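You operate a simulated robot arm through the tools that you are given. There is no shell and no other tool. Be economical: measure what you need, move in short steps, check, and stop when the job is done.

You are at the controls of a simulated two-armed robot. One attempt, no reset.

Task
Move the cartridge from its transit clip into the rig stall and clamp it.
Fine: switch the rig off first and leave it off; hold the clip with the other hand as you pull; tighten the stall knob; leave the keys and the dial.

The check looks at the end state, three seconds after you hand in, the way a careful person would. Anything else that was tipped, shoved, dropped, spilled or broken makes it a failure.

Robot
Two 7-joint arms with two-finger parallel grippers on one trunk, on a base that drives. Base frame: it is fixed to the floor where the robot stands at the start and does not move with it; the origin is under the middle of the robot, x ahead of it, y to its left, z up. Units: cm, degrees, N and s.
The left shoulder is at the start at [7, 16.3, 128.2], the right one opposite. With the tool pointing down near the work surface each hand reaches from about 36 to 86 cm from the robot's upright axis, wherever it stands, measured 20 degrees to its own side. Places, roughly: rig ink dial [60, -60, 90]; rig prime key [50, -30, 90]; rig purge key [50, -40, 90]; rig stall [60, -40, 90]; rig switch [50, -20, 90]; stall knob [60, -30, 90]. Payload 3.43 kg a hand.
The tool frame of a hand sits at the grasp point between the pads (the TCP): z along the fingers, y along the line on which they close. The tips reach 3.4 cm beyond it. Largest opening 12.8 cm; finger width 2.4, thickness 1.2; the body of the gripper, 4.8 by 13 cm, starts 9.6 cm behind the TCP.
Orientation is told as [roll, pitch, yaw] about the base's x, y, z axes, in that order, counted from this pose: with the fingers straight down and closing along the base's y, the tool's x points along the base's -x, its y along +y and its z along -z.

Tools
- The arms move only by the tool step_arm. It takes "left_commands", "right_commands" or both (then of equal length, played together; a hand with none holds still); each is one flat list of numbers, 7 for each row, row after row: the shift along the base's x, y, z in units of 30 mm (1.0 is 30 mm), then the turn, a rotation vector about the base's x, y, z in units of 6 degrees (1.0 is 6 degrees), then the gripper command, from -1 (shut) to 1 (fully open), values between in proportion. In form: [dx, dy, dz, ax, ay, az, jaw, dx, dy, dz, ax, ay, az, jaw, ...]. A call has 1 to 12 rows; each row shifts and turns the commanded pose from where the row before left it. A call with a number of a shift or a turn outside -1 to 1 is refused whole. Each row takes 0.2 s and may step no farther than 5 cm and 8.6 degrees from the row before; otherwise, or with a gripper value out of range, the whole call is refused. A pose out of reach is approached as far as the arm can. The call stops where the force on the tool passes 40 N (or 10 N more than at its start, if that is more) or the arm is blocked; 0.2 s more then pass. Each finger travels about 15.3 cm/s and halts on what it meets, pressing with about 44 N; the grip force reading is that of the motor and also rises with nothing between the fingers. The clock runs only during rows and for 0.2 s after the last one: add rows that do not move to give the fingers time. It gives the time, the measured TCP pose, the force on the tool (base axes), the opening and the grip force at its end, in the units of the frame above (readings bear some noise), with the torque about the TCP (base axes, N m) and any sound that the robot's microphone picked up.
- Cameras (640 x 400 px; columns grow to the right, rows downward): "scene" is now at [12.04, -4.54, 149.64]; the picture's right is [-0.53, -0.85, 0.00], its down [-0.58, 0.37, -0.73] and it looks along [0.62, -0.39, -0.69] (base axes); focal length 248 px, centre (320, 200). "left" rides on the left gripper at [7.6, 1.1, -16] in its tool frame; the picture's right is [-0.15, 0.99, 0.00], its down [-0.88, -0.13, -0.46] and it looks along [-0.45, -0.07, 0.89] (tool axes); focal length 234 px, centre (320, 200). "right" rides on the right gripper at [7.6, -1.1, -16] in its tool frame; the picture's right is [0.15, 0.99, 0.00], its down [-0.88, 0.13, -0.46] and it looks along [-0.45, 0.07, 0.89] (tool axes); focal length 234 px, centre (320, 200). There is no depth. A picture from a camera that has moved, and an enlarged one, comes with that camera's place and axes in the base frame and with its lens.
- snapshot(camera): a new picture of that camera. It takes no simulated time.
- lift_body(by): slides the trunk up (or, below 0, down) by that many cm; the arms and the scene camera ride with it, the base frame stays. It gives what a move gives, with no picture.
- drive_base(legs): drives the robot by 1 to 6 legs, each [ahead, left, turn to the left] in cm, cm and degrees, along the robot's own axes; the way and the turn of a leg run together, so that a leg with both is an arc; at most 150 cm and 180 degrees a leg. The arms and the cameras ride along, it lands a little off, and it stops where it bumps. It gives what a move gives.
- head_to(pan, tilt): turns the head with the scene camera to pan (to the left, within 86 degrees either way) and tilt (down, from -29 to 69), counted from straight ahead of the robot. It gives what a move gives.
- enlarge(camera, box): a new picture of the part [left, top, right, bottom] of that camera's present view, enlarged. It takes no simulated time.
- close_job(): hands the job in; it is judged then, once.

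Work in short steps. Places have to be worked out from the pictures, the camera data and where the tool is seen: move nearer, look again, correct. Check each grasp and each placing, and mend what went wrong. You have 120 turns and 92 pictures in all, those below and enlarged ones among them. Open the grippers and draw the arms clear of the work before you hand the job in, unless the task says otherwise; then end with one line.

The tools are called after "Call:" as name(argument=value, ...) on one line, values as JSON. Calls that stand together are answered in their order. step_arm: Moves the arms, as the interface text tells. Its arguments: {"type":"object","properties":{"left_commands":{"type":"array"},"right_commands":{"type":"array"}},"required":[]} The other tools are called the same way: lift_body (by) slides the trunk up or down; drive_base (legs) drives the base; head_to (pan, tilt) turns the head that bears the scene camera; snapshot (camera) takes a picture; enlarge (camera, box) takes an enlarged picture of a part of a camera's view; close_job () hands the job in.

At the start:

```text
time: 0.0
left_eef_pos: [51.56, -8.07, 120.44]
left_tcp_rot: [0.0, 0.0, 0.1]
left_wrist_force: [0.1, -0.5, 0.2]
left_torque: [-0.02, -0.04, 0.02]
left_finger_gap: 12.79
left_grasp_force: 0.0
right_eef_pos: [34.61, -49.22, 120.93]
right_tcp_rot: [0.0, 0.0, 0.0]
right_wrist_force: [-0.9, -0.2, 0.3]
right_torque: [-0.01, -0.01, 0.0]
right_finger_gap: 12.77
right_grasp_force: 0.1
trunk travel left (down, up): [-76.2, 17.8]
robot x, y, heading: [-0.31, -0.15, -0.2]
head pan, tilt: [-32.3, 43.3]
```

scene: 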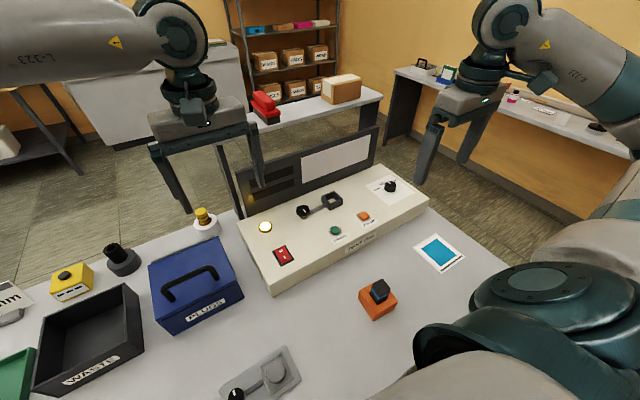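
right: 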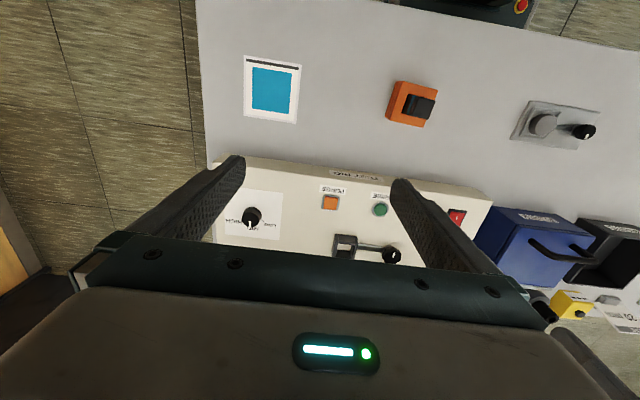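
left: 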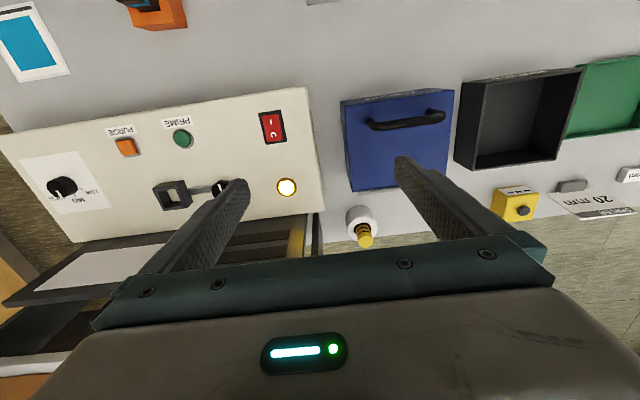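

I look closer at the rig and the objects on the table to identify the cartridge, its clip and the stall.

Call:
enlarge(camera="scene", box=[230, 160, 430, 285])

Call:
enlarge(camera="scene", box=[200, 260, 424, 400])

Call:
enlarge(camera="right", box=[360, 50, 620, 212])

```text
3.20 times, centred on (330, 222) of scene
camera zoom: at [12.04, -4.54, 149.64], right [-0.53, -0.85, 0.0], down [-0.58, 0.37, -0.73], along [0.62, -0.39, -0.69], focal length 793 px, centre (288, 128)
```

zoom: 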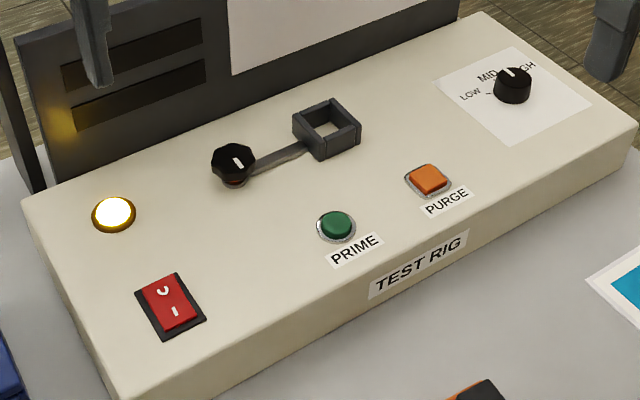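

```text
2.86 times, centred on (312, 330) of scene
camera zoom: at [12.04, -4.54, 149.64], right [-0.53, -0.85, 0.0], down [-0.58, 0.37, -0.73], along [0.62, -0.39, -0.69], focal length 708 px, centre (343, -171)
```

zoom: 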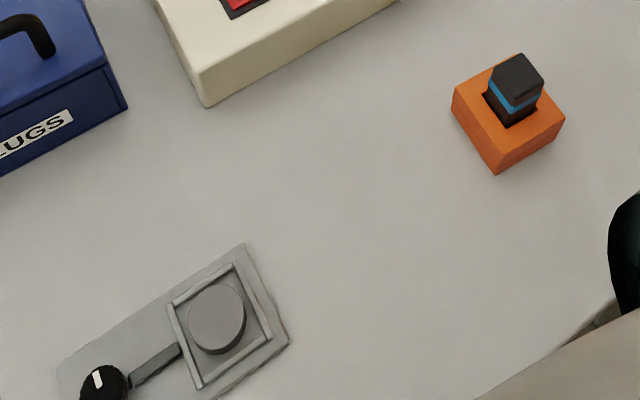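

```text
2.46 times, centred on (490, 131) of right
camera zoom: at [27.05, -50.25, 136.8], right [-0.15, 0.99, 0.0], down [0.88, 0.13, 0.46], along [0.45, 0.07, -0.89], focal length 576 px, centre (-98, 370)
```

zoom: 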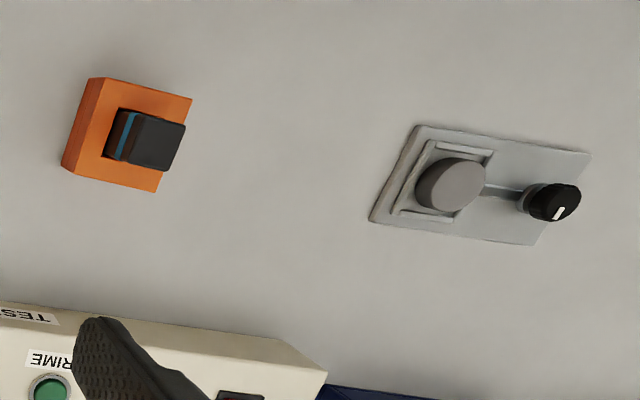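

The cartridge (black with cyan band) stands in the orange clip near [28,-32,90]; the rig switch is near [50,-17,92.5]. I look at the switch, stall and clip closer from other viewpoints.

Call:
enlarge(camera="left", box=[130, 80, 322, 200])

Call:
enlarge(camera="right", box=[360, 70, 456, 130])

Call:
enlarge(camera="scene", box=[346, 265, 410, 325])

Call:
enlarge(camera="right", box=[300, 160, 480, 272])

```text
3.33 times, centred on (226, 140) of left
camera zoom: at [44.0, -6.95, 136.37], right [0.15, 0.99, 0.0], down [0.88, -0.13, 0.46], along [0.45, -0.07, -0.89], focal length 781 px, centre (633, 400)
```

zoom: 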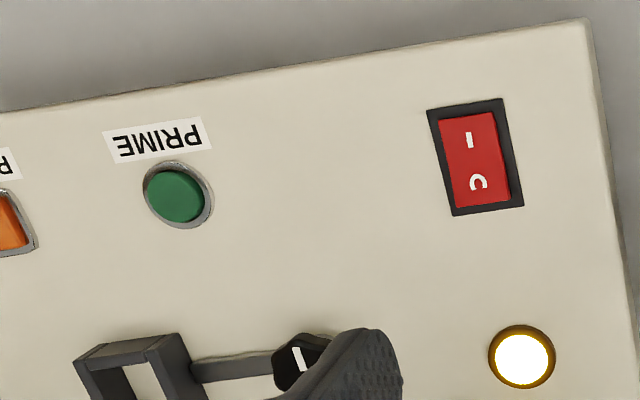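

```text
6.67 times, centred on (408, 100) of right
camera zoom: at [27.05, -50.25, 136.8], right [-0.15, 0.99, 0.0], down [0.88, 0.13, 0.46], along [0.45, 0.07, -0.89], focal length 1561 px, centre (-267, 867)
```

zoom: 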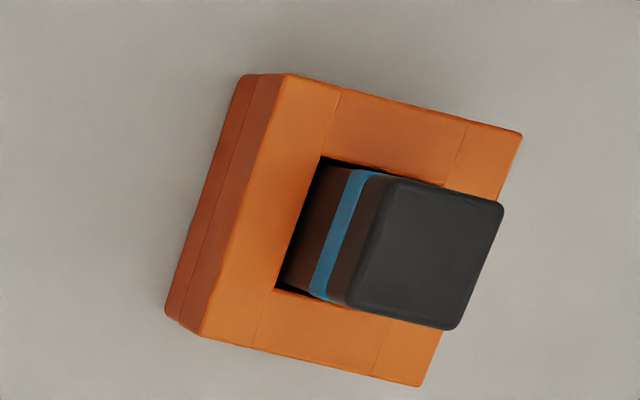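

```text
6.67 times, centred on (378, 295) of scene
camera zoom: at [12.04, -4.54, 149.64], right [-0.53, -0.85, 0.0], down [-0.58, 0.37, -0.73], along [0.62, -0.39, -0.69], focal length 1651 px, centre (-67, -433)
```

zoom: 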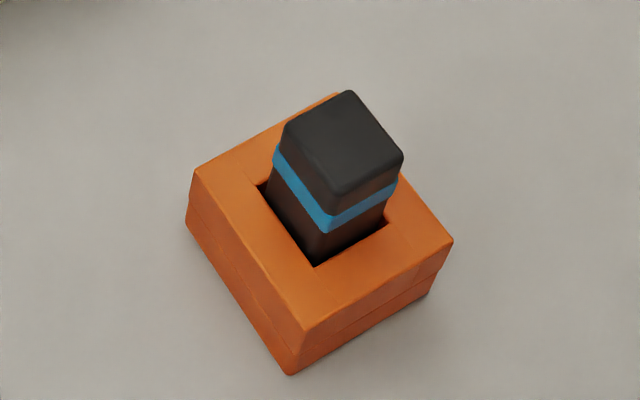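

```text
3.56 times, centred on (390, 216) of right
camera zoom: at [27.05, -50.25, 136.8], right [-0.15, 0.99, 0.0], down [0.88, 0.13, 0.46], along [0.45, 0.07, -0.89], focal length 833 px, centre (71, 143)
```

zoom: 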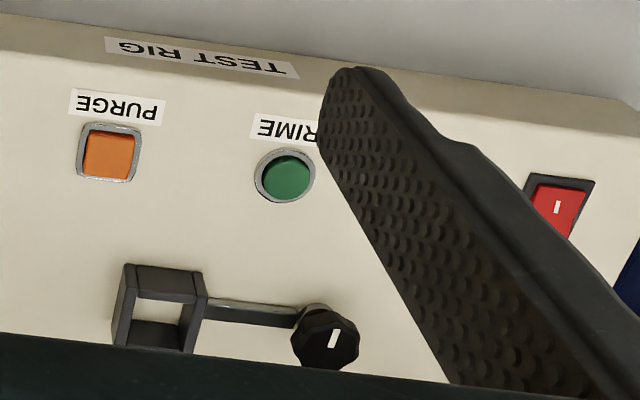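

Switch O half is at about [51.7,-16.9,92.5] (far end), the I half nearer the robot. I close the left gripper and go above the O half.

Call:
step_arm(left_commands=[0, -0.37, -0.85, 0, 0, 0, -1, 0, -0.37, -0.85, 0, 0, 0, -1, 0, -0.37, -0.85, 0, 0, 0, -1, 0, -0.37, -0.85, 0, 0, 0, -1, 0, -0.37, -0.85, 0, 0, 0, -1, 0, -0.37, -0.85, 0, 0, 0, -1, 0, -0.37, -0.85, 0, 0, 0, -1, 0, -0.37, -0.7, 0, 0, 0, -1, 0, 0, 0, 0, 0, 0, -1])

Call:
snapshot(camera="left")

Call:
enlarge(camera="scene", box=[200, 160, 360, 285])

```text
time: 2.0
left_eef_pos: [51.65, -17.26, 100.58]
left_tcp_rot: [0.0, -0.1, 0.1]
left_wrist_force: [0.1, -0.1, -0.7]
left_torque: [0.01, -0.01, 0.01]
left_finger_gap: 0.0
left_grasp_force: 32.5
right_eef_pos: [34.62, -49.23, 120.84]
right_tcp_rot: [0.0, -0.1, -0.1]
right_wrist_force: [-0.2, 0.2, -0.4]
right_torque: [-0.02, 0.01, 0.01]
right_finger_gap: 12.81
right_grasp_force: 0.1
trunk travel left (down, up): [-76.2, 17.8]
robot x, y, heading: [0.12, -0.08, 0.0]
head pan, tilt: [-32.3, 43.3]
```

```text
81 pictures are left
camera left: at [44.14, -16.06, 116.57], right [0.15, 0.99, 0.0], down [0.88, -0.13, 0.46], along [0.45, -0.07, -0.89], focal length 234 px, centre (320, 200)
```

left: 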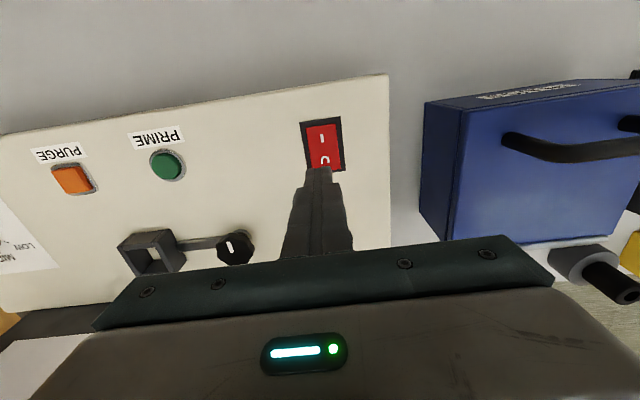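

```text
3.20 times, centred on (280, 222) of scene
camera zoom: at [12.03, -4.51, 149.64], right [-0.53, -0.85, 0.0], down [-0.58, 0.37, -0.73], along [0.62, -0.39, -0.69], focal length 793 px, centre (448, 128)
```

zoom: 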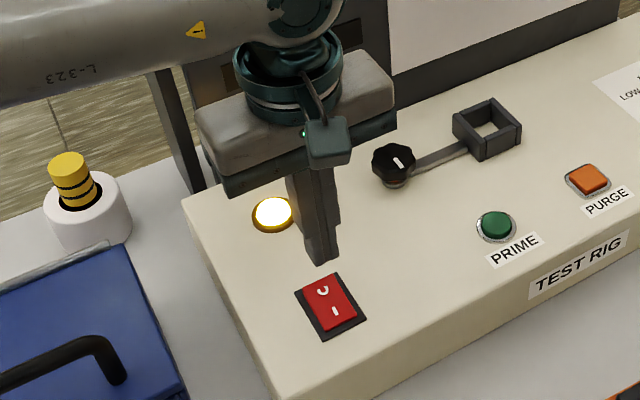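

The O half is at [51.6,-16.8]; I nudge +0.4 in y and descend gently until contact.

Call:
step_arm(left_commands=[-0.03, 0.14, -0.4, 0, 0, 0, -1, 0, 0, -0.5, 0, 0, 0, -1, 0, 0, -0.3, 0, 0, 0, -1, 0, 0, -0.15, 0, 0, 0, -1, 0, 0, -0.1, 0, 0, 0, -1, 0, 0, -0.1, 0, 0, 0, -1])

Call:
snapshot(camera="left")

```text
time: 3.5
left_eef_pos: [51.67, -16.77, 96.37]
left_tcp_rot: [-0.6, -0.5, 0.1]
left_wrist_force: [-3.7, 2.6, 15.4]
left_torque: [0.12, 0.31, -0.02]
left_finger_gap: 0.0
left_grasp_force: 32.2
right_eef_pos: [34.45, -49.11, 120.96]
right_tcp_rot: [-0.2, -0.1, -0.1]
right_wrist_force: [0.6, 0.0, -0.6]
right_torque: [-0.03, 0.01, 0.01]
right_finger_gap: 12.79
right_grasp_force: 0.0
trunk travel left (down, up): [-76.2, 17.8]
robot x, y, heading: [0.18, 0.04, -0.1]
head pan, tilt: [-32.3, 43.3]
stopped in row 6 (left hand): the force on the tool passed its limit (the readings are from after the stop); the commanded pose is now the measured one
```

```text
79 pictures are left
camera left: at [43.86, -15.35, 112.34], right [0.14, 0.99, -0.01], down [0.88, -0.12, 0.46], along [0.46, -0.07, -0.89], focal length 234 px, centre (320, 200)
```

left: 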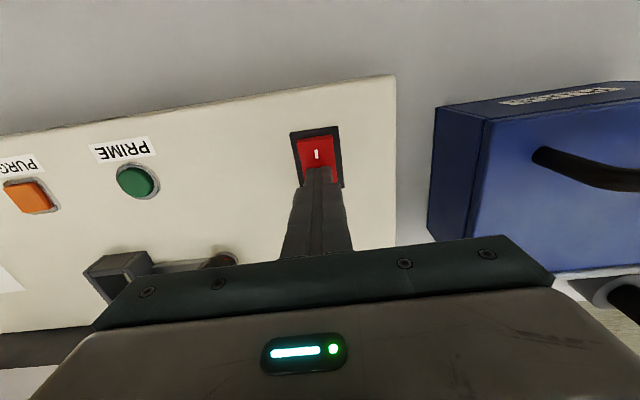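

It pressed with over 40 N; I lift and check whether the lamp went out.

Call:
step_arm(left_commands=[0, 0, 0.5, 0, 0, 0, -1, 0, 0, 1, 0, 0, 0, -1, 0, 0, 1, 0, 0, 0, -1, 0, 0.3, 1, 0, 0, 0, -1, 0, 0.5, 1, 0, 0, 0, -1])

Call:
enlarge(camera="scene", box=[200, 160, 360, 285])

```text
time: 4.7
left_eef_pos: [51.36, -14.09, 109.94]
left_tcp_rot: [-0.5, -0.4, 0.2]
left_wrist_force: [-0.2, 0.1, 0.5]
left_torque: [-0.02, 0.0, -0.01]
left_finger_gap: 0.0
left_grasp_force: 32.8
right_eef_pos: [34.51, -49.12, 120.95]
right_tcp_rot: [-0.1, -0.1, 0.1]
right_wrist_force: [-0.5, 0.0, 0.6]
right_torque: [-0.03, 0.01, -0.04]
right_finger_gap: 12.78
right_grasp_force: 0.0
trunk travel left (down, up): [-76.2, 17.8]
robot x, y, heading: [-0.44, -0.15, 0.3]
head pan, tilt: [-32.3, 43.3]
```

```text
3.20 times, centred on (280, 222) of scene
camera zoom: at [11.98, -4.4, 149.64], right [-0.53, -0.85, 0.0], down [-0.58, 0.37, -0.73], along [0.62, -0.39, -0.68], focal length 793 px, centre (448, 128)
```

zoom: 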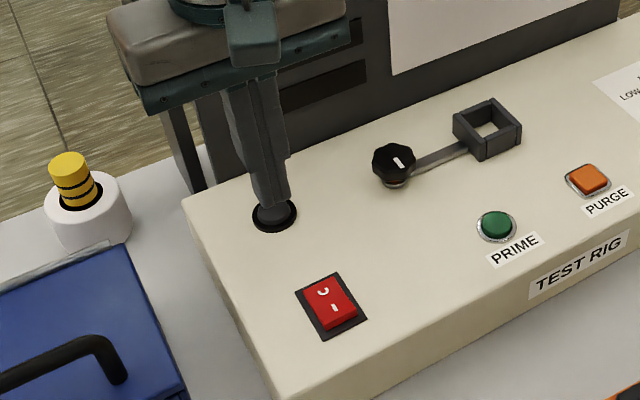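

The lamp is out: the rig is off. Now I bring the right hand over the cartridge at height to refine its pose.

Call:
step_arm(right_commands=[-0.25, 0.71, -0.5, 0, 0, 0, 1, -0.25, 0.71, -0.5, 0, 0, 0, 1, -0.25, 0.71, -0.5, 0, 0, 0, 1, -0.25, 0.71, -0.5, 0, 0, 0, 1, -0.25, 0.71, -0.5, 0, 0, 0, 1, -0.25, 0.71, -0.5, 0, 0, 0, 1, -0.25, 0.71, -0.5, 0, 0, 0, 1, -0.2, 0.71, -0.5, 0, 0, 0, 1, 0, 0, 0, 0, 0, 0, 1])

Call:
snapshot(camera="right")

Call:
snapshot(camera="scene")

```text
time: 6.7
left_eef_pos: [51.37, -14.4, 109.83]
left_tcp_rot: [-0.3, -0.4, 0.1]
left_wrist_force: [-0.4, 0.5, -0.9]
left_torque: [-0.02, -0.01, -0.02]
left_finger_gap: 0.0
left_grasp_force: 33.0
right_eef_pos: [35.11, -35.53, 110.96]
right_tcp_rot: [0.0, 0.0, 0.0]
right_wrist_force: [-0.5, 0.4, -0.9]
right_torque: [-0.03, -0.01, 0.02]
right_finger_gap: 12.79
right_grasp_force: 0.0
right hand out of reach, approached as far as the arm can: row 5, 6, 7, 8
trunk travel left (down, up): [-76.2, 17.8]
robot x, y, heading: [0.33, -0.39, 0.3]
head pan, tilt: [-32.3, 43.3]
```

```text
77 pictures are left
camera right: at [27.69, -36.67, 126.93], right [-0.15, 0.99, 0.0], down [0.88, 0.13, 0.46], along [0.45, 0.07, -0.89], focal length 234 px, centre (320, 200)
```

right: 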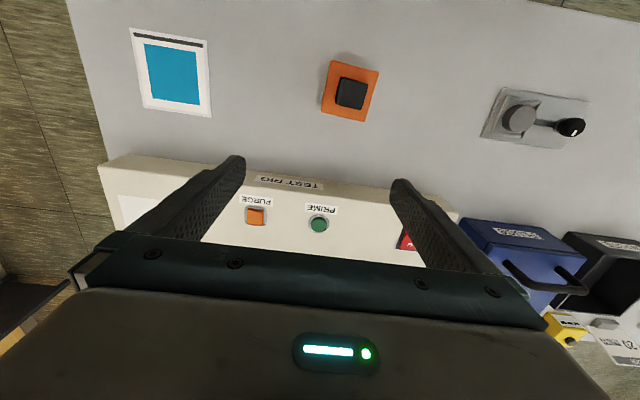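

```text
76 pictures are left
camera scene: at [11.99, -4.57, 149.64], right [-0.53, -0.85, 0.0], down [-0.58, 0.37, -0.73], along [0.62, -0.39, -0.69], focal length 248 px, centre (320, 200)
```

scene: 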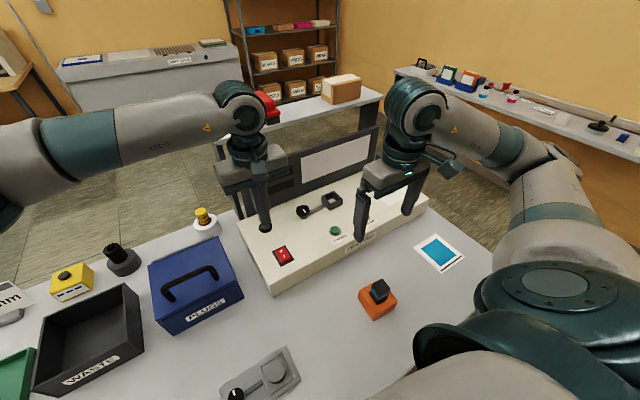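

The right arm is too near for this spot, so I back the base 13 cm (hands are well above everything).

Call:
drive_base(legs=[[-13, 0, 0]])

```text
time: 8.0
left_eef_pos: [38.87, -14.14, 109.86]
left_tcp_rot: [-0.3, -0.3, 0.3]
left_wrist_force: [0.6, -0.4, 0.8]
left_torque: [-0.01, 0.02, -0.01]
left_finger_gap: 0.0
left_grasp_force: 32.7
right_eef_pos: [22.71, -35.47, 110.95]
right_tcp_rot: [0.1, 0.2, 0.1]
right_wrist_force: [0.4, -0.9, -1.6]
right_torque: [0.01, 0.02, 0.02]
right_finger_gap: 12.8
right_grasp_force: 0.0
trunk travel left (down, up): [-76.2, 17.8]
robot x, y, heading: [-12.66, -0.1, -0.2]
head pan, tilt: [-32.3, 43.3]
```

Now move the right hand above the cartridge with about -4° yaw, and keep it high for a look.

Call:
step_arm(right_commands=[0.5, 0.29, -0.58, 0, 0, -0.17, 1, 0.5, 0.29, -0.58, 0, 0, -0.17, 1, 0.5, 0.29, -0.58, 0, 0, -0.17, 1, 0.5, 0.29, -0.58, 0, 0, -0.17, 1, 0, 0, 0, 0, 0, 0, 1])

Call:
snapshot(camera="right")

Call:
snapshot(camera="scene")

```text
time: 9.2
left_eef_pos: [38.77, -14.15, 109.92]
left_tcp_rot: [-0.4, -0.4, 0.4]
left_wrist_force: [0.0, 0.2, 0.8]
left_torque: [0.01, 0.01, 0.01]
left_finger_gap: 0.0
left_grasp_force: 32.9
right_eef_pos: [28.41, -31.99, 103.88]
right_tcp_rot: [0.1, 0.1, -4.1]
right_wrist_force: [-0.2, -0.5, -0.3]
right_torque: [-0.03, -0.02, 0.01]
right_finger_gap: 12.79
right_grasp_force: 0.1
trunk travel left (down, up): [-76.2, 17.8]
robot x, y, heading: [-12.68, 0.09, -0.0]
head pan, tilt: [-32.3, 43.3]
```

```text
75 pictures are left
camera right: at [20.86, -32.52, 119.87], right [-0.08, 1.0, 0.0], down [0.89, 0.07, 0.45], along [0.45, 0.04, -0.89], focal length 234 px, centre (320, 200)
```

right: 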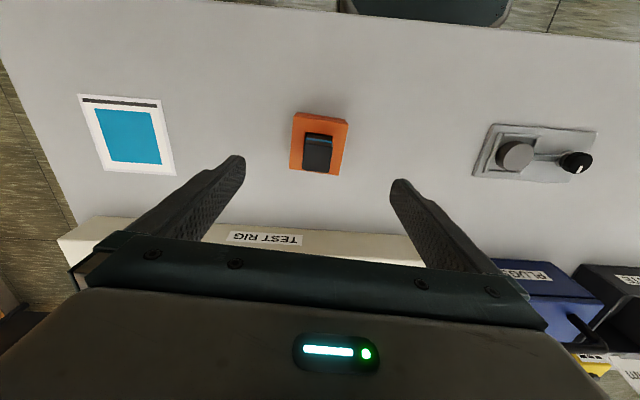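

```text
74 pictures are left
camera scene: at [-0.76, -4.54, 149.65], right [-0.53, -0.85, 0.0], down [-0.58, 0.36, -0.73], along [0.62, -0.39, -0.69], focal length 248 px, centre (320, 200)
```

scene: 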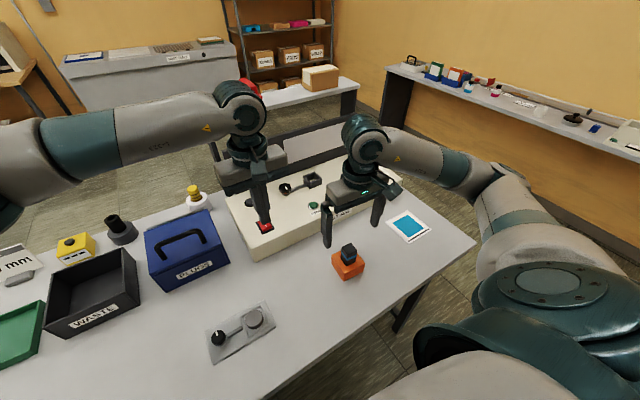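

I enlarge the cartridge and clip from this closer vantage.

Call:
enlarge(camera="right", box=[272, 100, 368, 184])

Call:
enlarge(camera="scene", box=[310, 190, 420, 290])

```text
4.76 times, centred on (320, 142) of right
camera zoom: at [20.86, -32.52, 119.87], right [-0.08, 1.0, 0.0], down [0.89, 0.07, 0.45], along [0.45, 0.04, -0.89], focal length 1115 px, centre (320, 476)
```

zoom: 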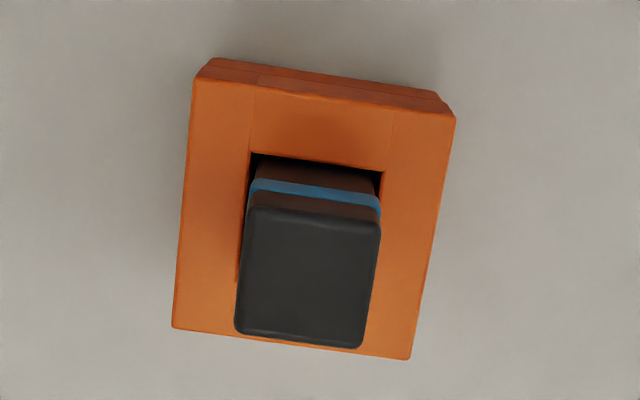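

```text
4.00 times, centred on (365, 240) of scene
camera zoom: at [-0.76, -4.54, 149.65], right [-0.53, -0.85, 0.0], down [-0.58, 0.36, -0.73], along [0.62, -0.39, -0.69], focal length 991 px, centre (140, 40)
```

zoom: 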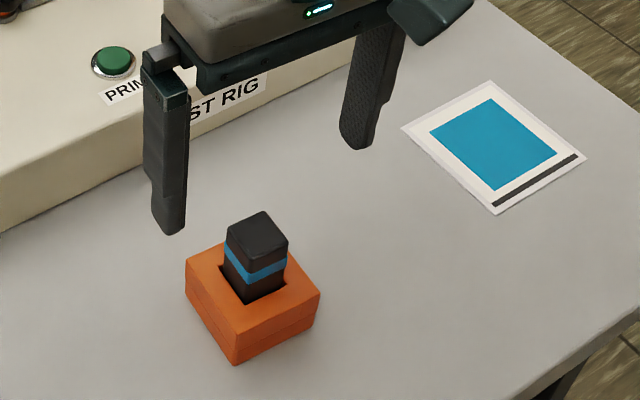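

Cartridge is about 3×3 cm at [28.4,-32.1], top ≈94.8, clip 6.7 cm square with yaw -4°, top ≈90.4, table ≈86. I now rotate the left hand (yaw +86, then tilt) away to the left to hold the clip from its left side.

Call:
step_arm(left_commands=[-0.2, 0.25, 0.2, 0, 0, 1, -1, -0.2, 0.25, 0.2, 0, 0, 1, -1, -0.2, 0.25, 0, 0, 0, 1, -1, -0.2, 0.25, 0, 0, 0, 1, -1, -0.2, 0.25, 0, 0, 0, 1, -1, -0.2, 0.25, 0, 0, 0, 1, 0, -0.2, 0.25, 0, 0, 0, 1, 1, -0.2, 0.25, 0, 0, 0, 1, 1, -0.2, 0.25, 0, 0, 0, 1, 1, -0.2, 0.25, 0, 0, 0, 1, 1, -0.2, 0, 0, 0, 0, 1, 1, -0.2, 0, 0, 0, 0, 1, 1])

Call:
step_arm(left_commands=[0, 0, 0, 0, 0, 1, 1, 0, 0, 0, 0, 0, 1, 1, 0, 0, 0, 0, 0, 0.33, 1, 0, 0, 0, -1, 0.07, 0, 1, 0, 0, 0, -1, 0.07, 0, 1, 0, 0, 0, -1, 0.07, 0, 1, 0, 0, 0, -1, 0.07, 0, 1, 0, 0, 0, -1, 0.07, 0, 1, 0, 0, 0, -1, 0.07, 0, 1, 0, 0, 0, -1, 0.07, 0, 1, 0, 0, 0, -1, 0.07, 0, 1, 0, 0, 0, -0.5, 0.03, 0, 1])

Call:
snapshot(camera="scene")

Call:
snapshot(camera="left")

```text
time: 11.8
left_eef_pos: [31.55, -6.41, 111.05]
left_tcp_rot: [-0.3, -0.4, 72.4]
left_wrist_force: [0.1, -0.3, 0.2]
left_torque: [-0.02, 0.01, 0.04]
left_finger_gap: 12.81
left_grasp_force: 0.1
right_eef_pos: [28.43, -32.16, 103.94]
right_tcp_rot: [0.1, 0.1, -4.0]
right_wrist_force: [-0.9, 0.2, 0.3]
right_torque: [0.01, 0.02, -0.01]
right_finger_gap: 12.78
right_grasp_force: 0.0
trunk travel left (down, up): [-76.2, 17.8]
robot x, y, heading: [-12.56, 0.37, 0.2]
head pan, tilt: [-32.3, 43.3]
```

```text
time: 14.4
left_eef_pos: [31.44, -6.59, 111.02]
left_tcp_rot: [-0.1, 50.9, 86.4]
left_wrist_force: [0.1, 0.1, -1.1]
left_torque: [-0.01, 0.02, -0.01]
left_finger_gap: 12.81
left_grasp_force: 0.1
right_eef_pos: [28.48, -31.99, 103.97]
right_tcp_rot: [0.1, 0.1, -4.1]
right_wrist_force: [0.5, 0.2, 0.1]
right_torque: [0.04, 0.01, -0.01]
right_finger_gap: 12.82
right_grasp_force: 0.1
trunk travel left (down, up): [-76.2, 17.8]
robot x, y, heading: [-12.85, -0.17, 0.0]
head pan, tilt: [-32.3, 43.3]
```

```text
71 pictures are left
camera scene: at [-0.68, -4.5, 149.64], right [-0.53, -0.85, 0.0], down [-0.58, 0.36, -0.73], along [0.62, -0.39, -0.69], focal length 248 px, centre (320, 200)
```

scene: 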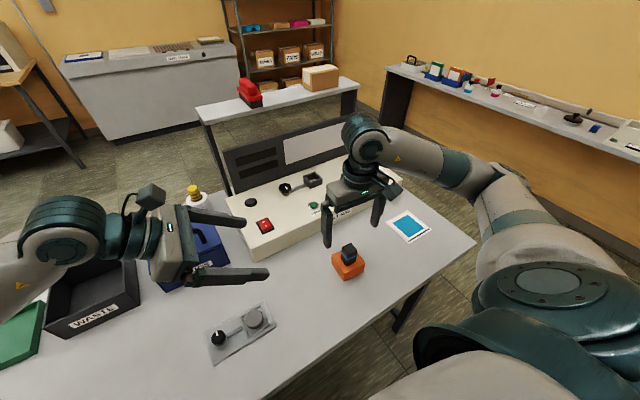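

```text
70 pictures are left
camera left: at [30.87, 1.02, 127.03], right [-0.98, 0.15, -0.11], down [0.19, 0.9, -0.39], along [0.04, -0.41, -0.91], focal length 234 px, centre (320, 200)
```

left: 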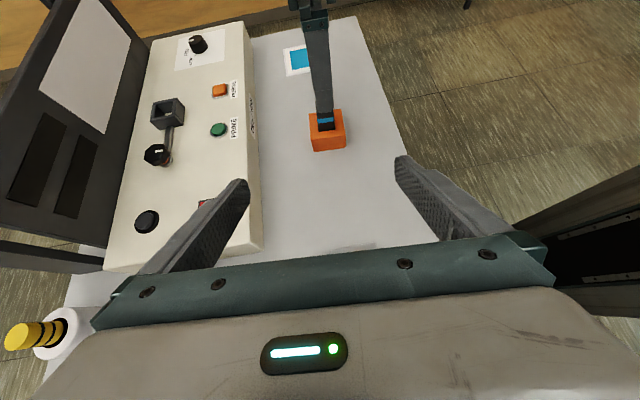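

Left hand is at 51° tilt; I add 9° more and approach to [28.6,-18,98], watching clearance to the right hand. I also narrow the right gripper to about 7 cm.

Call:
step_arm(left_commands=[0, 0, 0, -1, 0.07, 0, 1, 0, 0, 0, -0.5, 0.03, 0, 1, -0.16, -0.63, -0.72, 0, 0, 0, 1, -0.16, -0.63, -0.72, 0, 0, 0, 1, -0.16, -0.63, -0.72, 0, 0, 0, 1, -0.16, -0.63, -0.72, 0, 0, 0, 1, -0.16, -0.63, -0.72, 0, 0, 0, 1, -0.16, -0.63, -0.72, 0, 0, 0, 1, 0, 0, 0, 0, 0, 0, 1], right_commands=[0, 0, 0, 0, 0, 0, 0.1, 0, 0, 0, 0, 0, 0, 0.1, 0, 0, 0, 0, 0, 0, 0.1, 0, 0, 0, 0, 0, 0, 0.1, 0, 0, 0, 0, 0, 0, 0.1, 0, 0, 0, 0, 0, 0, 0.1, 0, 0, 0, 0, 0, 0, 0.1, 0, 0, 0, 0, 0, 0, 0.1, 0, 0, 0, 0, 0, 0, 0.1])

Call:
snapshot(camera="left")

Call:
snapshot(camera="scene")

```text
time: 16.4
left_eef_pos: [28.44, -17.9, 98.04]
left_tcp_rot: [0.1, 59.8, 86.3]
left_wrist_force: [-0.1, 0.4, 1.1]
left_torque: [-0.01, 0.01, 0.04]
left_finger_gap: 12.81
left_grasp_force: 0.0
right_eef_pos: [28.56, -31.95, 103.91]
right_tcp_rot: [0.0, 0.1, -4.0]
right_wrist_force: [0.3, -0.1, 0.1]
right_torque: [-0.04, -0.02, -0.01]
right_finger_gap: 7.03
right_grasp_force: 0.1
trunk travel left (down, up): [-76.2, 17.8]
robot x, y, heading: [-12.4, -0.08, 0.3]
head pan, tilt: [-32.3, 43.3]
```

```text
69 pictures are left
camera left: at [28.05, -7.82, 112.64], right [-0.98, 0.14, -0.13], down [0.18, 0.83, -0.53], along [0.03, -0.55, -0.84], focal length 234 px, centre (320, 200)
```

left: 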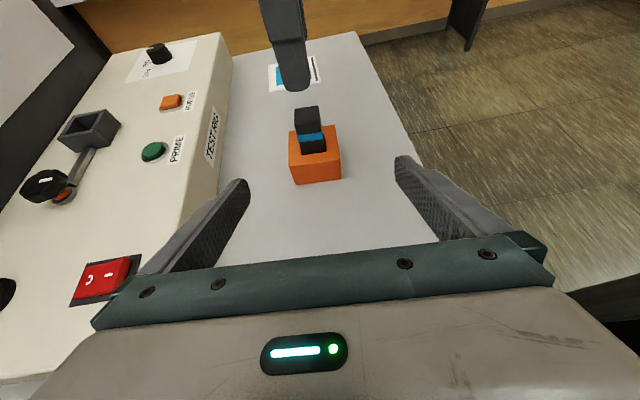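

```text
68 pictures are left
camera scene: at [-0.67, -4.48, 149.64], right [-0.53, -0.85, 0.0], down [-0.58, 0.36, -0.73], along [0.62, -0.39, -0.69], focal length 248 px, centre (320, 200)
```

scene: 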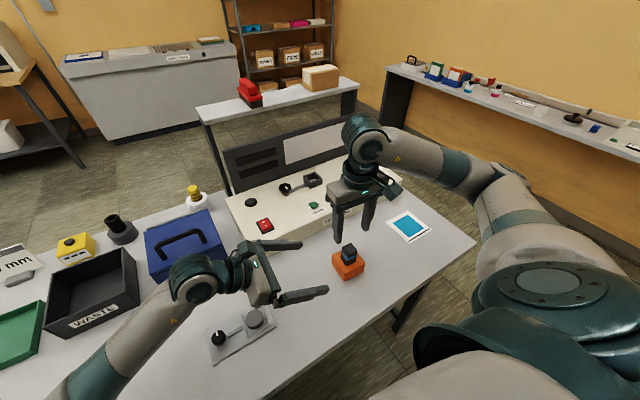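

Fingers straddle the clip nicely in the left view. I advance to the clip: TCP to about [28.5,-29.2,89.6].

Call:
step_arm(left_commands=[0, -0.6, -0.6, 0, 0, 0, 1, 0, -0.6, -0.6, 0, 0, 0, 1, 0, -0.6, -0.6, 0, 0, 0, 1, 0, -0.7, -0.5, 0, 0, 0, 1, 0, -0.7, -0.3, 0, 0, 0, 1, 0.02, -0.55, -0.2, 0, 0, 0, 1, 0, 0, 0, 0, 0, 0, 1])

Call:
snapshot(camera="left")

Call:
enlarge(camera="scene", box=[220, 120, 420, 320])

```text
time: 18.0
left_eef_pos: [28.69, -29.38, 89.55]
left_tcp_rot: [0.0, 59.6, 86.5]
left_wrist_force: [0.5, 0.4, 0.5]
left_torque: [0.01, 0.04, 0.0]
left_finger_gap: 12.82
left_grasp_force: 0.2
right_eef_pos: [28.37, -31.85, 103.89]
right_tcp_rot: [0.0, 0.1, -4.0]
right_wrist_force: [0.5, 0.6, 0.1]
right_torque: [-0.03, -0.02, -0.02]
right_finger_gap: 7.03
right_grasp_force: 0.1
trunk travel left (down, up): [-76.2, 17.8]
robot x, y, heading: [-12.73, 0.1, 0.1]
head pan, tilt: [-32.3, 43.3]
```

```text
67 pictures are left
camera left: at [28.23, -19.19, 104.18], right [-0.98, 0.14, -0.13], down [0.18, 0.83, -0.53], along [0.03, -0.54, -0.84], focal length 234 px, centre (320, 200)
```

left: 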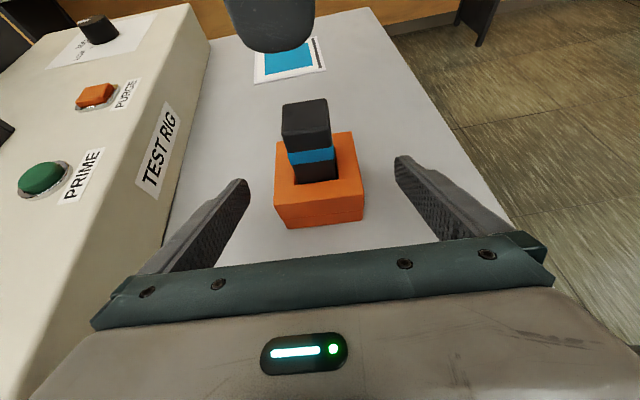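

```text
2.00 times, centred on (320, 220) of scene
camera zoom: at [-0.68, -4.47, 149.64], right [-0.53, -0.85, 0.0], down [-0.58, 0.36, -0.73], along [0.62, -0.39, -0.69], focal length 495 px, centre (320, 160)
```

zoom: 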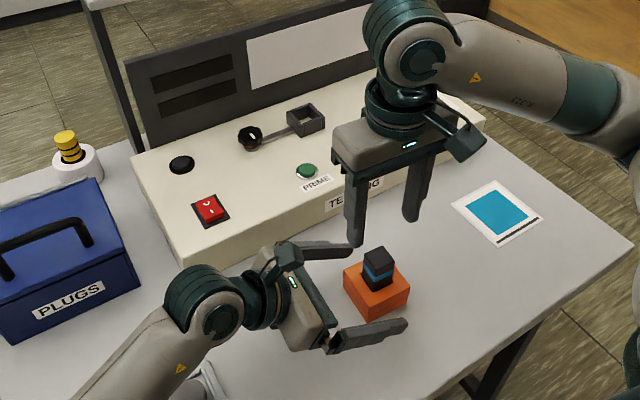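

Good straddle. I close the left fingers to about 7.3 cm and check centring first.

Call:
step_arm(left_commands=[0, 0, 0, 0, 0, 0, 0.16, 0, 0, 0, 0, 0, 0, 0.16, 0, 0, 0, 0, 0, 0, 0.16])

Call:
enlarge(camera="left", box=[220, 80, 420, 250])

```text
time: 18.8
left_eef_pos: [28.7, -29.38, 89.45]
left_tcp_rot: [0.1, 59.7, 86.4]
left_wrist_force: [0.1, 1.2, 1.0]
left_torque: [0.02, 0.0, -0.02]
left_finger_gap: 7.41
left_grasp_force: 0.0
right_eef_pos: [28.46, -32.1, 103.95]
right_tcp_rot: [0.1, 0.1, -4.0]
right_wrist_force: [-0.4, 0.2, 0.3]
right_torque: [0.0, -0.01, 0.04]
right_finger_gap: 7.03
right_grasp_force: 0.0
trunk travel left (down, up): [-76.2, 17.8]
robot x, y, heading: [-12.93, -0.17, 0.0]
head pan, tilt: [-32.3, 43.3]
```

```text
2.35 times, centred on (320, 165) of left
camera zoom: at [28.23, -19.21, 104.2], right [-0.98, 0.14, -0.13], down [0.18, 0.83, -0.53], along [0.03, -0.54, -0.84], focal length 551 px, centre (320, 282)
```

zoom: 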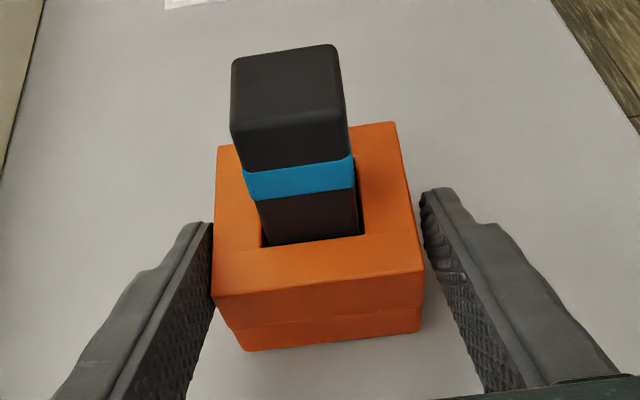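

The +x finger touches and the other has ~0.6 cm gap; I shift +0.3 cm in x and close.

Call:
step_arm(left_commands=[0.1, 0, 0, 0, 0, 0, 0.16, 0, 0, 0, 0, 0, 0, 0.1, 0, 0, 0, 0, 0, 0, 0.0, 0, 0, 0, 0, 0, 0, -0.3, 0, 0, 0, 0, 0, 0, -0.3])

Call:
enlarge(camera="left", box=[220, 80, 420, 250])

Call:
enlarge(camera="right", box=[220, 80, 420, 250])

```text
time: 20.0
left_eef_pos: [29.1, -29.24, 89.6]
left_tcp_rot: [0.1, 59.7, 86.4]
left_wrist_force: [-1.1, -0.8, -1.0]
left_torque: [-0.07, 0.1, -0.01]
left_finger_gap: 6.95
left_grasp_force: 43.7
right_eef_pos: [28.47, -32.02, 103.88]
right_tcp_rot: [0.1, 0.1, -4.0]
right_wrist_force: [0.0, 0.3, -0.1]
right_torque: [0.04, 0.0, 0.01]
right_finger_gap: 7.04
right_grasp_force: 0.1
trunk travel left (down, up): [-76.2, 17.8]
robot x, y, heading: [-12.98, -0.19, 0.1]
head pan, tilt: [-32.3, 43.3]
```

```text
2.35 times, centred on (320, 165) of left
camera zoom: at [28.58, -19.16, 104.25], right [-0.98, 0.14, -0.13], down [0.18, 0.83, -0.53], along [0.03, -0.54, -0.84], focal length 551 px, centre (320, 282)
```

zoom: 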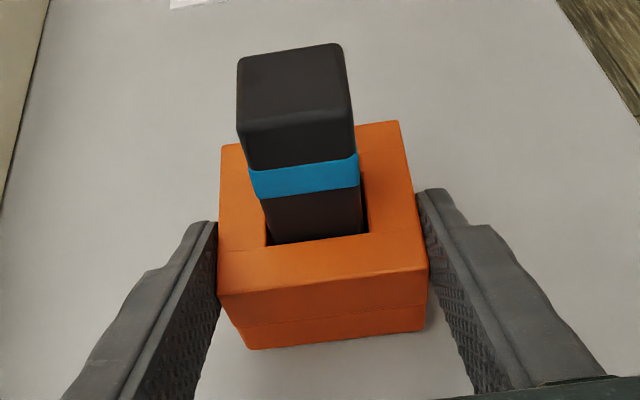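

```text
2.35 times, centred on (320, 165) of right
camera zoom: at [20.9, -32.53, 119.87], right [-0.08, 1.0, 0.0], down [0.89, 0.07, 0.45], along [0.45, 0.04, -0.89], focal length 551 px, centre (320, 282)
```

zoom: 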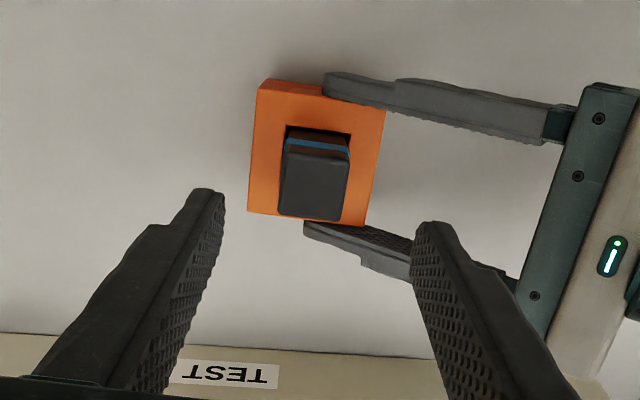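

Clip held (43.7 N, 6.95 cm). Cartridge still at [28.5,-32.1]; I lower the right hand to TCP z ≈94.7 with fingers straddling it.

Call:
step_arm(right_commands=[0, 0, -0.6, 0, 0, 0, 0.1, 0, 0, -0.6, 0, 0, 0, 0.1, 0, 0, -0.6, 0, 0, 0, 0.1, 0, 0, -0.6, 0, 0, 0, 0.1, 0, 0, -0.4, 0, 0, 0, 0.1, 0, 0, -0.25, 0, 0, 0, 0.1, 0, 0, 0, 0, 0, 0, 0.1])

Call:
enlarge(camera="right", box=[220, 80, 420, 250])

Call:
enlarge(camera="left", box=[220, 50, 420, 220])

Call:
enlarge(camera="scene", box=[260, 150, 420, 300])

```text
time: 21.6
left_eef_pos: [29.08, -29.22, 89.53]
left_tcp_rot: [0.1, 59.7, 86.4]
left_wrist_force: [0.4, -0.4, -0.9]
left_torque: [0.01, 0.03, -0.02]
left_finger_gap: 6.97
left_grasp_force: 44.0
right_eef_pos: [28.7, -31.97, 94.8]
right_tcp_rot: [0.0, 0.1, -4.0]
right_wrist_force: [-0.4, 1.2, 0.9]
right_torque: [-0.01, -0.01, 0.01]
right_finger_gap: 7.03
right_grasp_force: 0.0
trunk travel left (down, up): [-76.2, 17.8]
robot x, y, heading: [-12.87, 0.25, 0.3]
head pan, tilt: [-32.3, 43.3]
```

```text
2.35 times, centred on (320, 165) of right
camera zoom: at [21.14, -32.48, 110.78], right [-0.08, 1.0, 0.0], down [0.89, 0.07, 0.45], along [0.45, 0.04, -0.89], focal length 551 px, centre (320, 282)
```

zoom: 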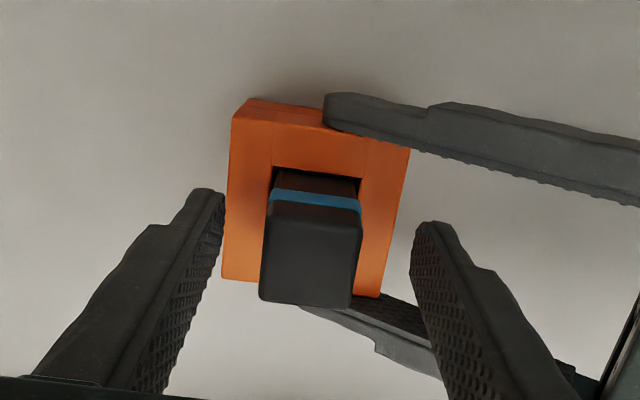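

```text
2.35 times, centred on (320, 135) of left
camera zoom: at [28.6, -19.16, 104.25], right [-0.98, 0.14, -0.13], down [0.18, 0.83, -0.53], along [0.03, -0.54, -0.84], focal length 551 px, centre (320, 353)
```

zoom: 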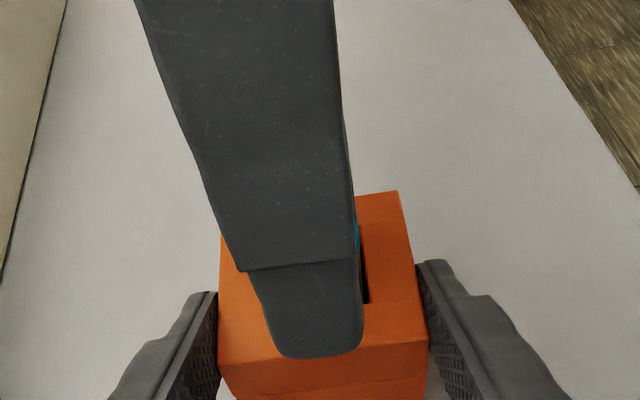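

```text
2.67 times, centred on (340, 225) of scene
camera zoom: at [-0.66, -4.53, 149.64], right [-0.53, -0.85, 0.0], down [-0.58, 0.36, -0.73], along [0.62, -0.39, -0.69], focal length 661 px, centre (267, 133)
```

zoom: 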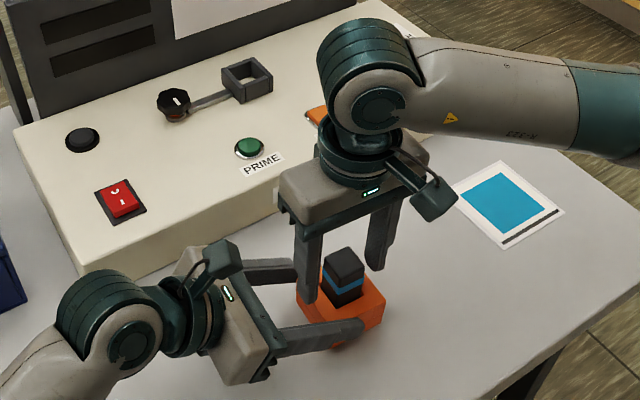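

Cartridge sits centred between the fingers; I correct -0.25 cm in x, -0.15 in y, lower 0.4 cm and close.

Call:
step_arm(right_commands=[-0.08, -0.05, -0.07, 0, 0, 0, 0.1, 0, 0, -0.07, 0, 0, 0, 0.1, 0, 0, 0, 0, 0, 0, -0.3, 0, 0, 0, 0, 0, 0, -0.6, 0, 0, 0, 0, 0, 0, -1, 0, 0, 0, 0, 0, 0, -1])

Call:
enlarge(camera="right", box=[220, 80, 420, 250])

```text
time: 23.0
left_eef_pos: [28.99, -29.29, 89.63]
left_tcp_rot: [0.0, 59.7, 86.5]
left_wrist_force: [-0.6, 0.4, 0.1]
left_torque: [0.06, 0.02, -0.02]
left_finger_gap: 6.99
left_grasp_force: 44.1
right_eef_pos: [28.27, -32.11, 94.43]
right_tcp_rot: [0.2, 0.1, -3.9]
right_wrist_force: [-0.7, -0.1, -0.2]
right_torque: [-0.01, -0.02, 0.01]
right_finger_gap: 3.1
right_grasp_force: 43.9
trunk travel left (down, up): [-76.2, 17.8]
robot x, y, heading: [-12.83, -0.19, 0.2]
head pan, tilt: [-32.3, 43.3]
heard: snap
```

```text
2.35 times, centred on (320, 165) of right
camera zoom: at [20.76, -32.69, 110.44], right [-0.08, 1.0, 0.0], down [0.89, 0.07, 0.45], along [0.45, 0.04, -0.89], focal length 551 px, centre (320, 282)
```

zoom: 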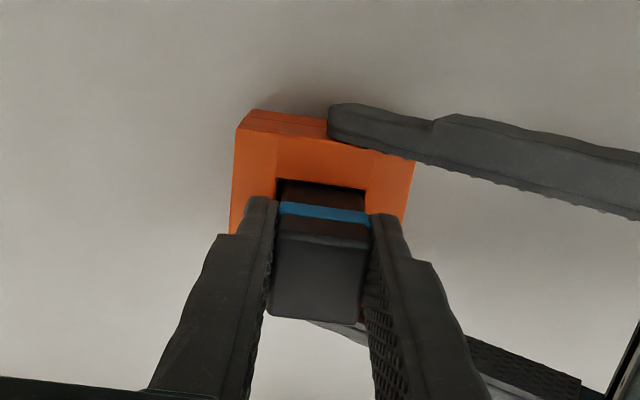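

Gripped at 3.1 cm with a "snap" heard (clip retention, perhaps). I lift slowly straight up.

Call:
step_arm(right_commands=[0, 0, 0.1, 0, 0, 0, -1, 0, 0, 0.15, 0, 0, 0, -1, 0, 0, 0.2, 0, 0, 0, -1, 0, 0, 0.2, 0, 0, 0, -1, 0, 0, 0.2, 0, 0, 0, -1, 0, 0, 0.3, 0, 0, 0, -1, 0, 0, 0.3, 0, 0, 0, -1])

Call:
enlarge(camera="right", box=[220, 80, 420, 250])

Call:
enlarge(camera="scene", box=[260, 150, 420, 300])

```text
time: 24.6
left_eef_pos: [29.02, -29.21, 89.71]
left_tcp_rot: [0.0, 59.7, 86.4]
left_wrist_force: [-0.4, 0.0, -0.9]
left_torque: [0.03, -0.03, 0.0]
left_finger_gap: 6.97
left_grasp_force: 44.1
right_eef_pos: [28.36, -32.06, 98.76]
right_tcp_rot: [0.0, 0.0, -3.9]
right_wrist_force: [-0.1, 0.1, -0.7]
right_torque: [0.0, -0.01, 0.03]
right_finger_gap: 3.11
right_grasp_force: 44.2
trunk travel left (down, up): [-76.2, 17.8]
robot x, y, heading: [-12.56, -0.31, 0.1]
head pan, tilt: [-32.3, 43.3]
```

```text
2.35 times, centred on (320, 165) of right
camera zoom: at [20.84, -32.62, 114.68], right [-0.08, 1.0, 0.0], down [0.89, 0.07, 0.45], along [0.45, 0.04, -0.89], focal length 551 px, centre (320, 282)
```

zoom: 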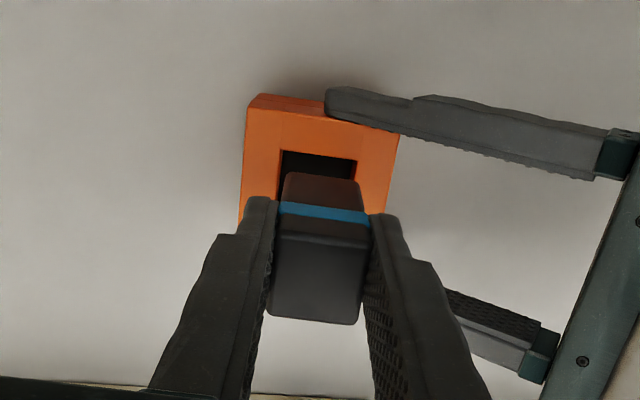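

```text
2.67 times, centred on (340, 225) of scene
camera zoom: at [-0.66, -4.53, 149.63], right [-0.53, -0.85, 0.0], down [-0.58, 0.36, -0.73], along [0.62, -0.39, -0.69], focal length 661 px, centre (267, 133)
```

zoom: 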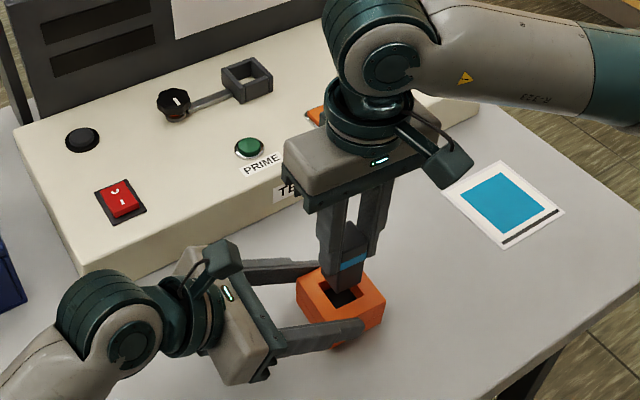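

It comes out cleanly. I raise it well clear, then look at the whole cartridge.

Call:
step_arm(right_commands=[0, 0, 0.5, 0, 0, 0, -1, 0, 0, 0.6, 0, 0, 0, -1, 0, 0, 0.6, 0, 0, 0, -1, 0, 0, 0.6, 0, 0, 0, -1, 0, 0, 0.6, 0, 0, 0, -1, 0, 0, 0.3, 0, 0, 0, -1, 0, 0, 0, 0, 0, 0, -1])

Call:
enlarge(camera="scene", box=[260, 150, 420, 300])

Call:
enlarge(camera="left", box=[220, 0, 420, 220])

```text
time: 26.2
left_eef_pos: [29.02, -29.22, 89.61]
left_tcp_rot: [0.0, 59.8, 86.4]
left_wrist_force: [-0.4, 0.5, -0.4]
left_torque: [0.06, 0.0, 0.0]
left_finger_gap: 6.97
left_grasp_force: 43.8
right_eef_pos: [28.14, -32.14, 108.33]
right_tcp_rot: [0.1, 0.1, -4.1]
right_wrist_force: [-0.1, 0.8, -1.0]
right_torque: [0.01, -0.02, 0.01]
right_finger_gap: 3.05
right_grasp_force: 44.0
trunk travel left (down, up): [-76.2, 17.8]
robot x, y, heading: [-12.97, -0.12, 0.1]
head pan, tilt: [-32.3, 43.3]
```

```text
2.67 times, centred on (340, 225) of scene
camera zoom: at [-0.66, -4.54, 149.64], right [-0.53, -0.85, 0.0], down [-0.58, 0.36, -0.73], along [0.62, -0.39, -0.69], focal length 661 px, centre (267, 133)
```

zoom: 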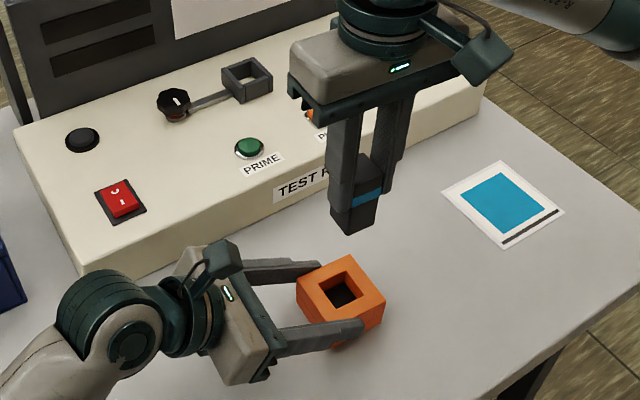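

```text
1.82 times, centred on (320, 110) of left
camera zoom: at [28.6, -19.17, 104.25], right [-0.98, 0.14, -0.13], down [0.18, 0.83, -0.53], along [0.03, -0.54, -0.84], focal length 426 px, centre (320, 364)
```

zoom: 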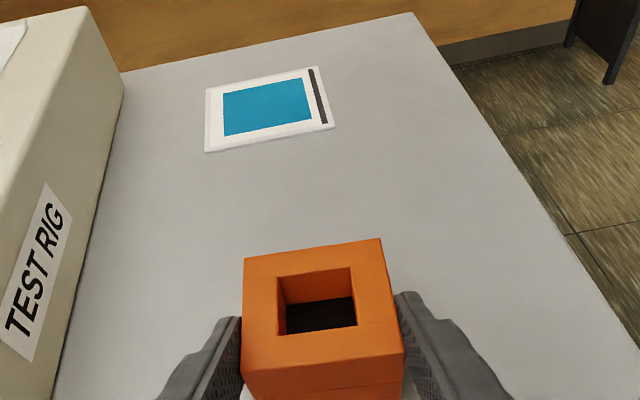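

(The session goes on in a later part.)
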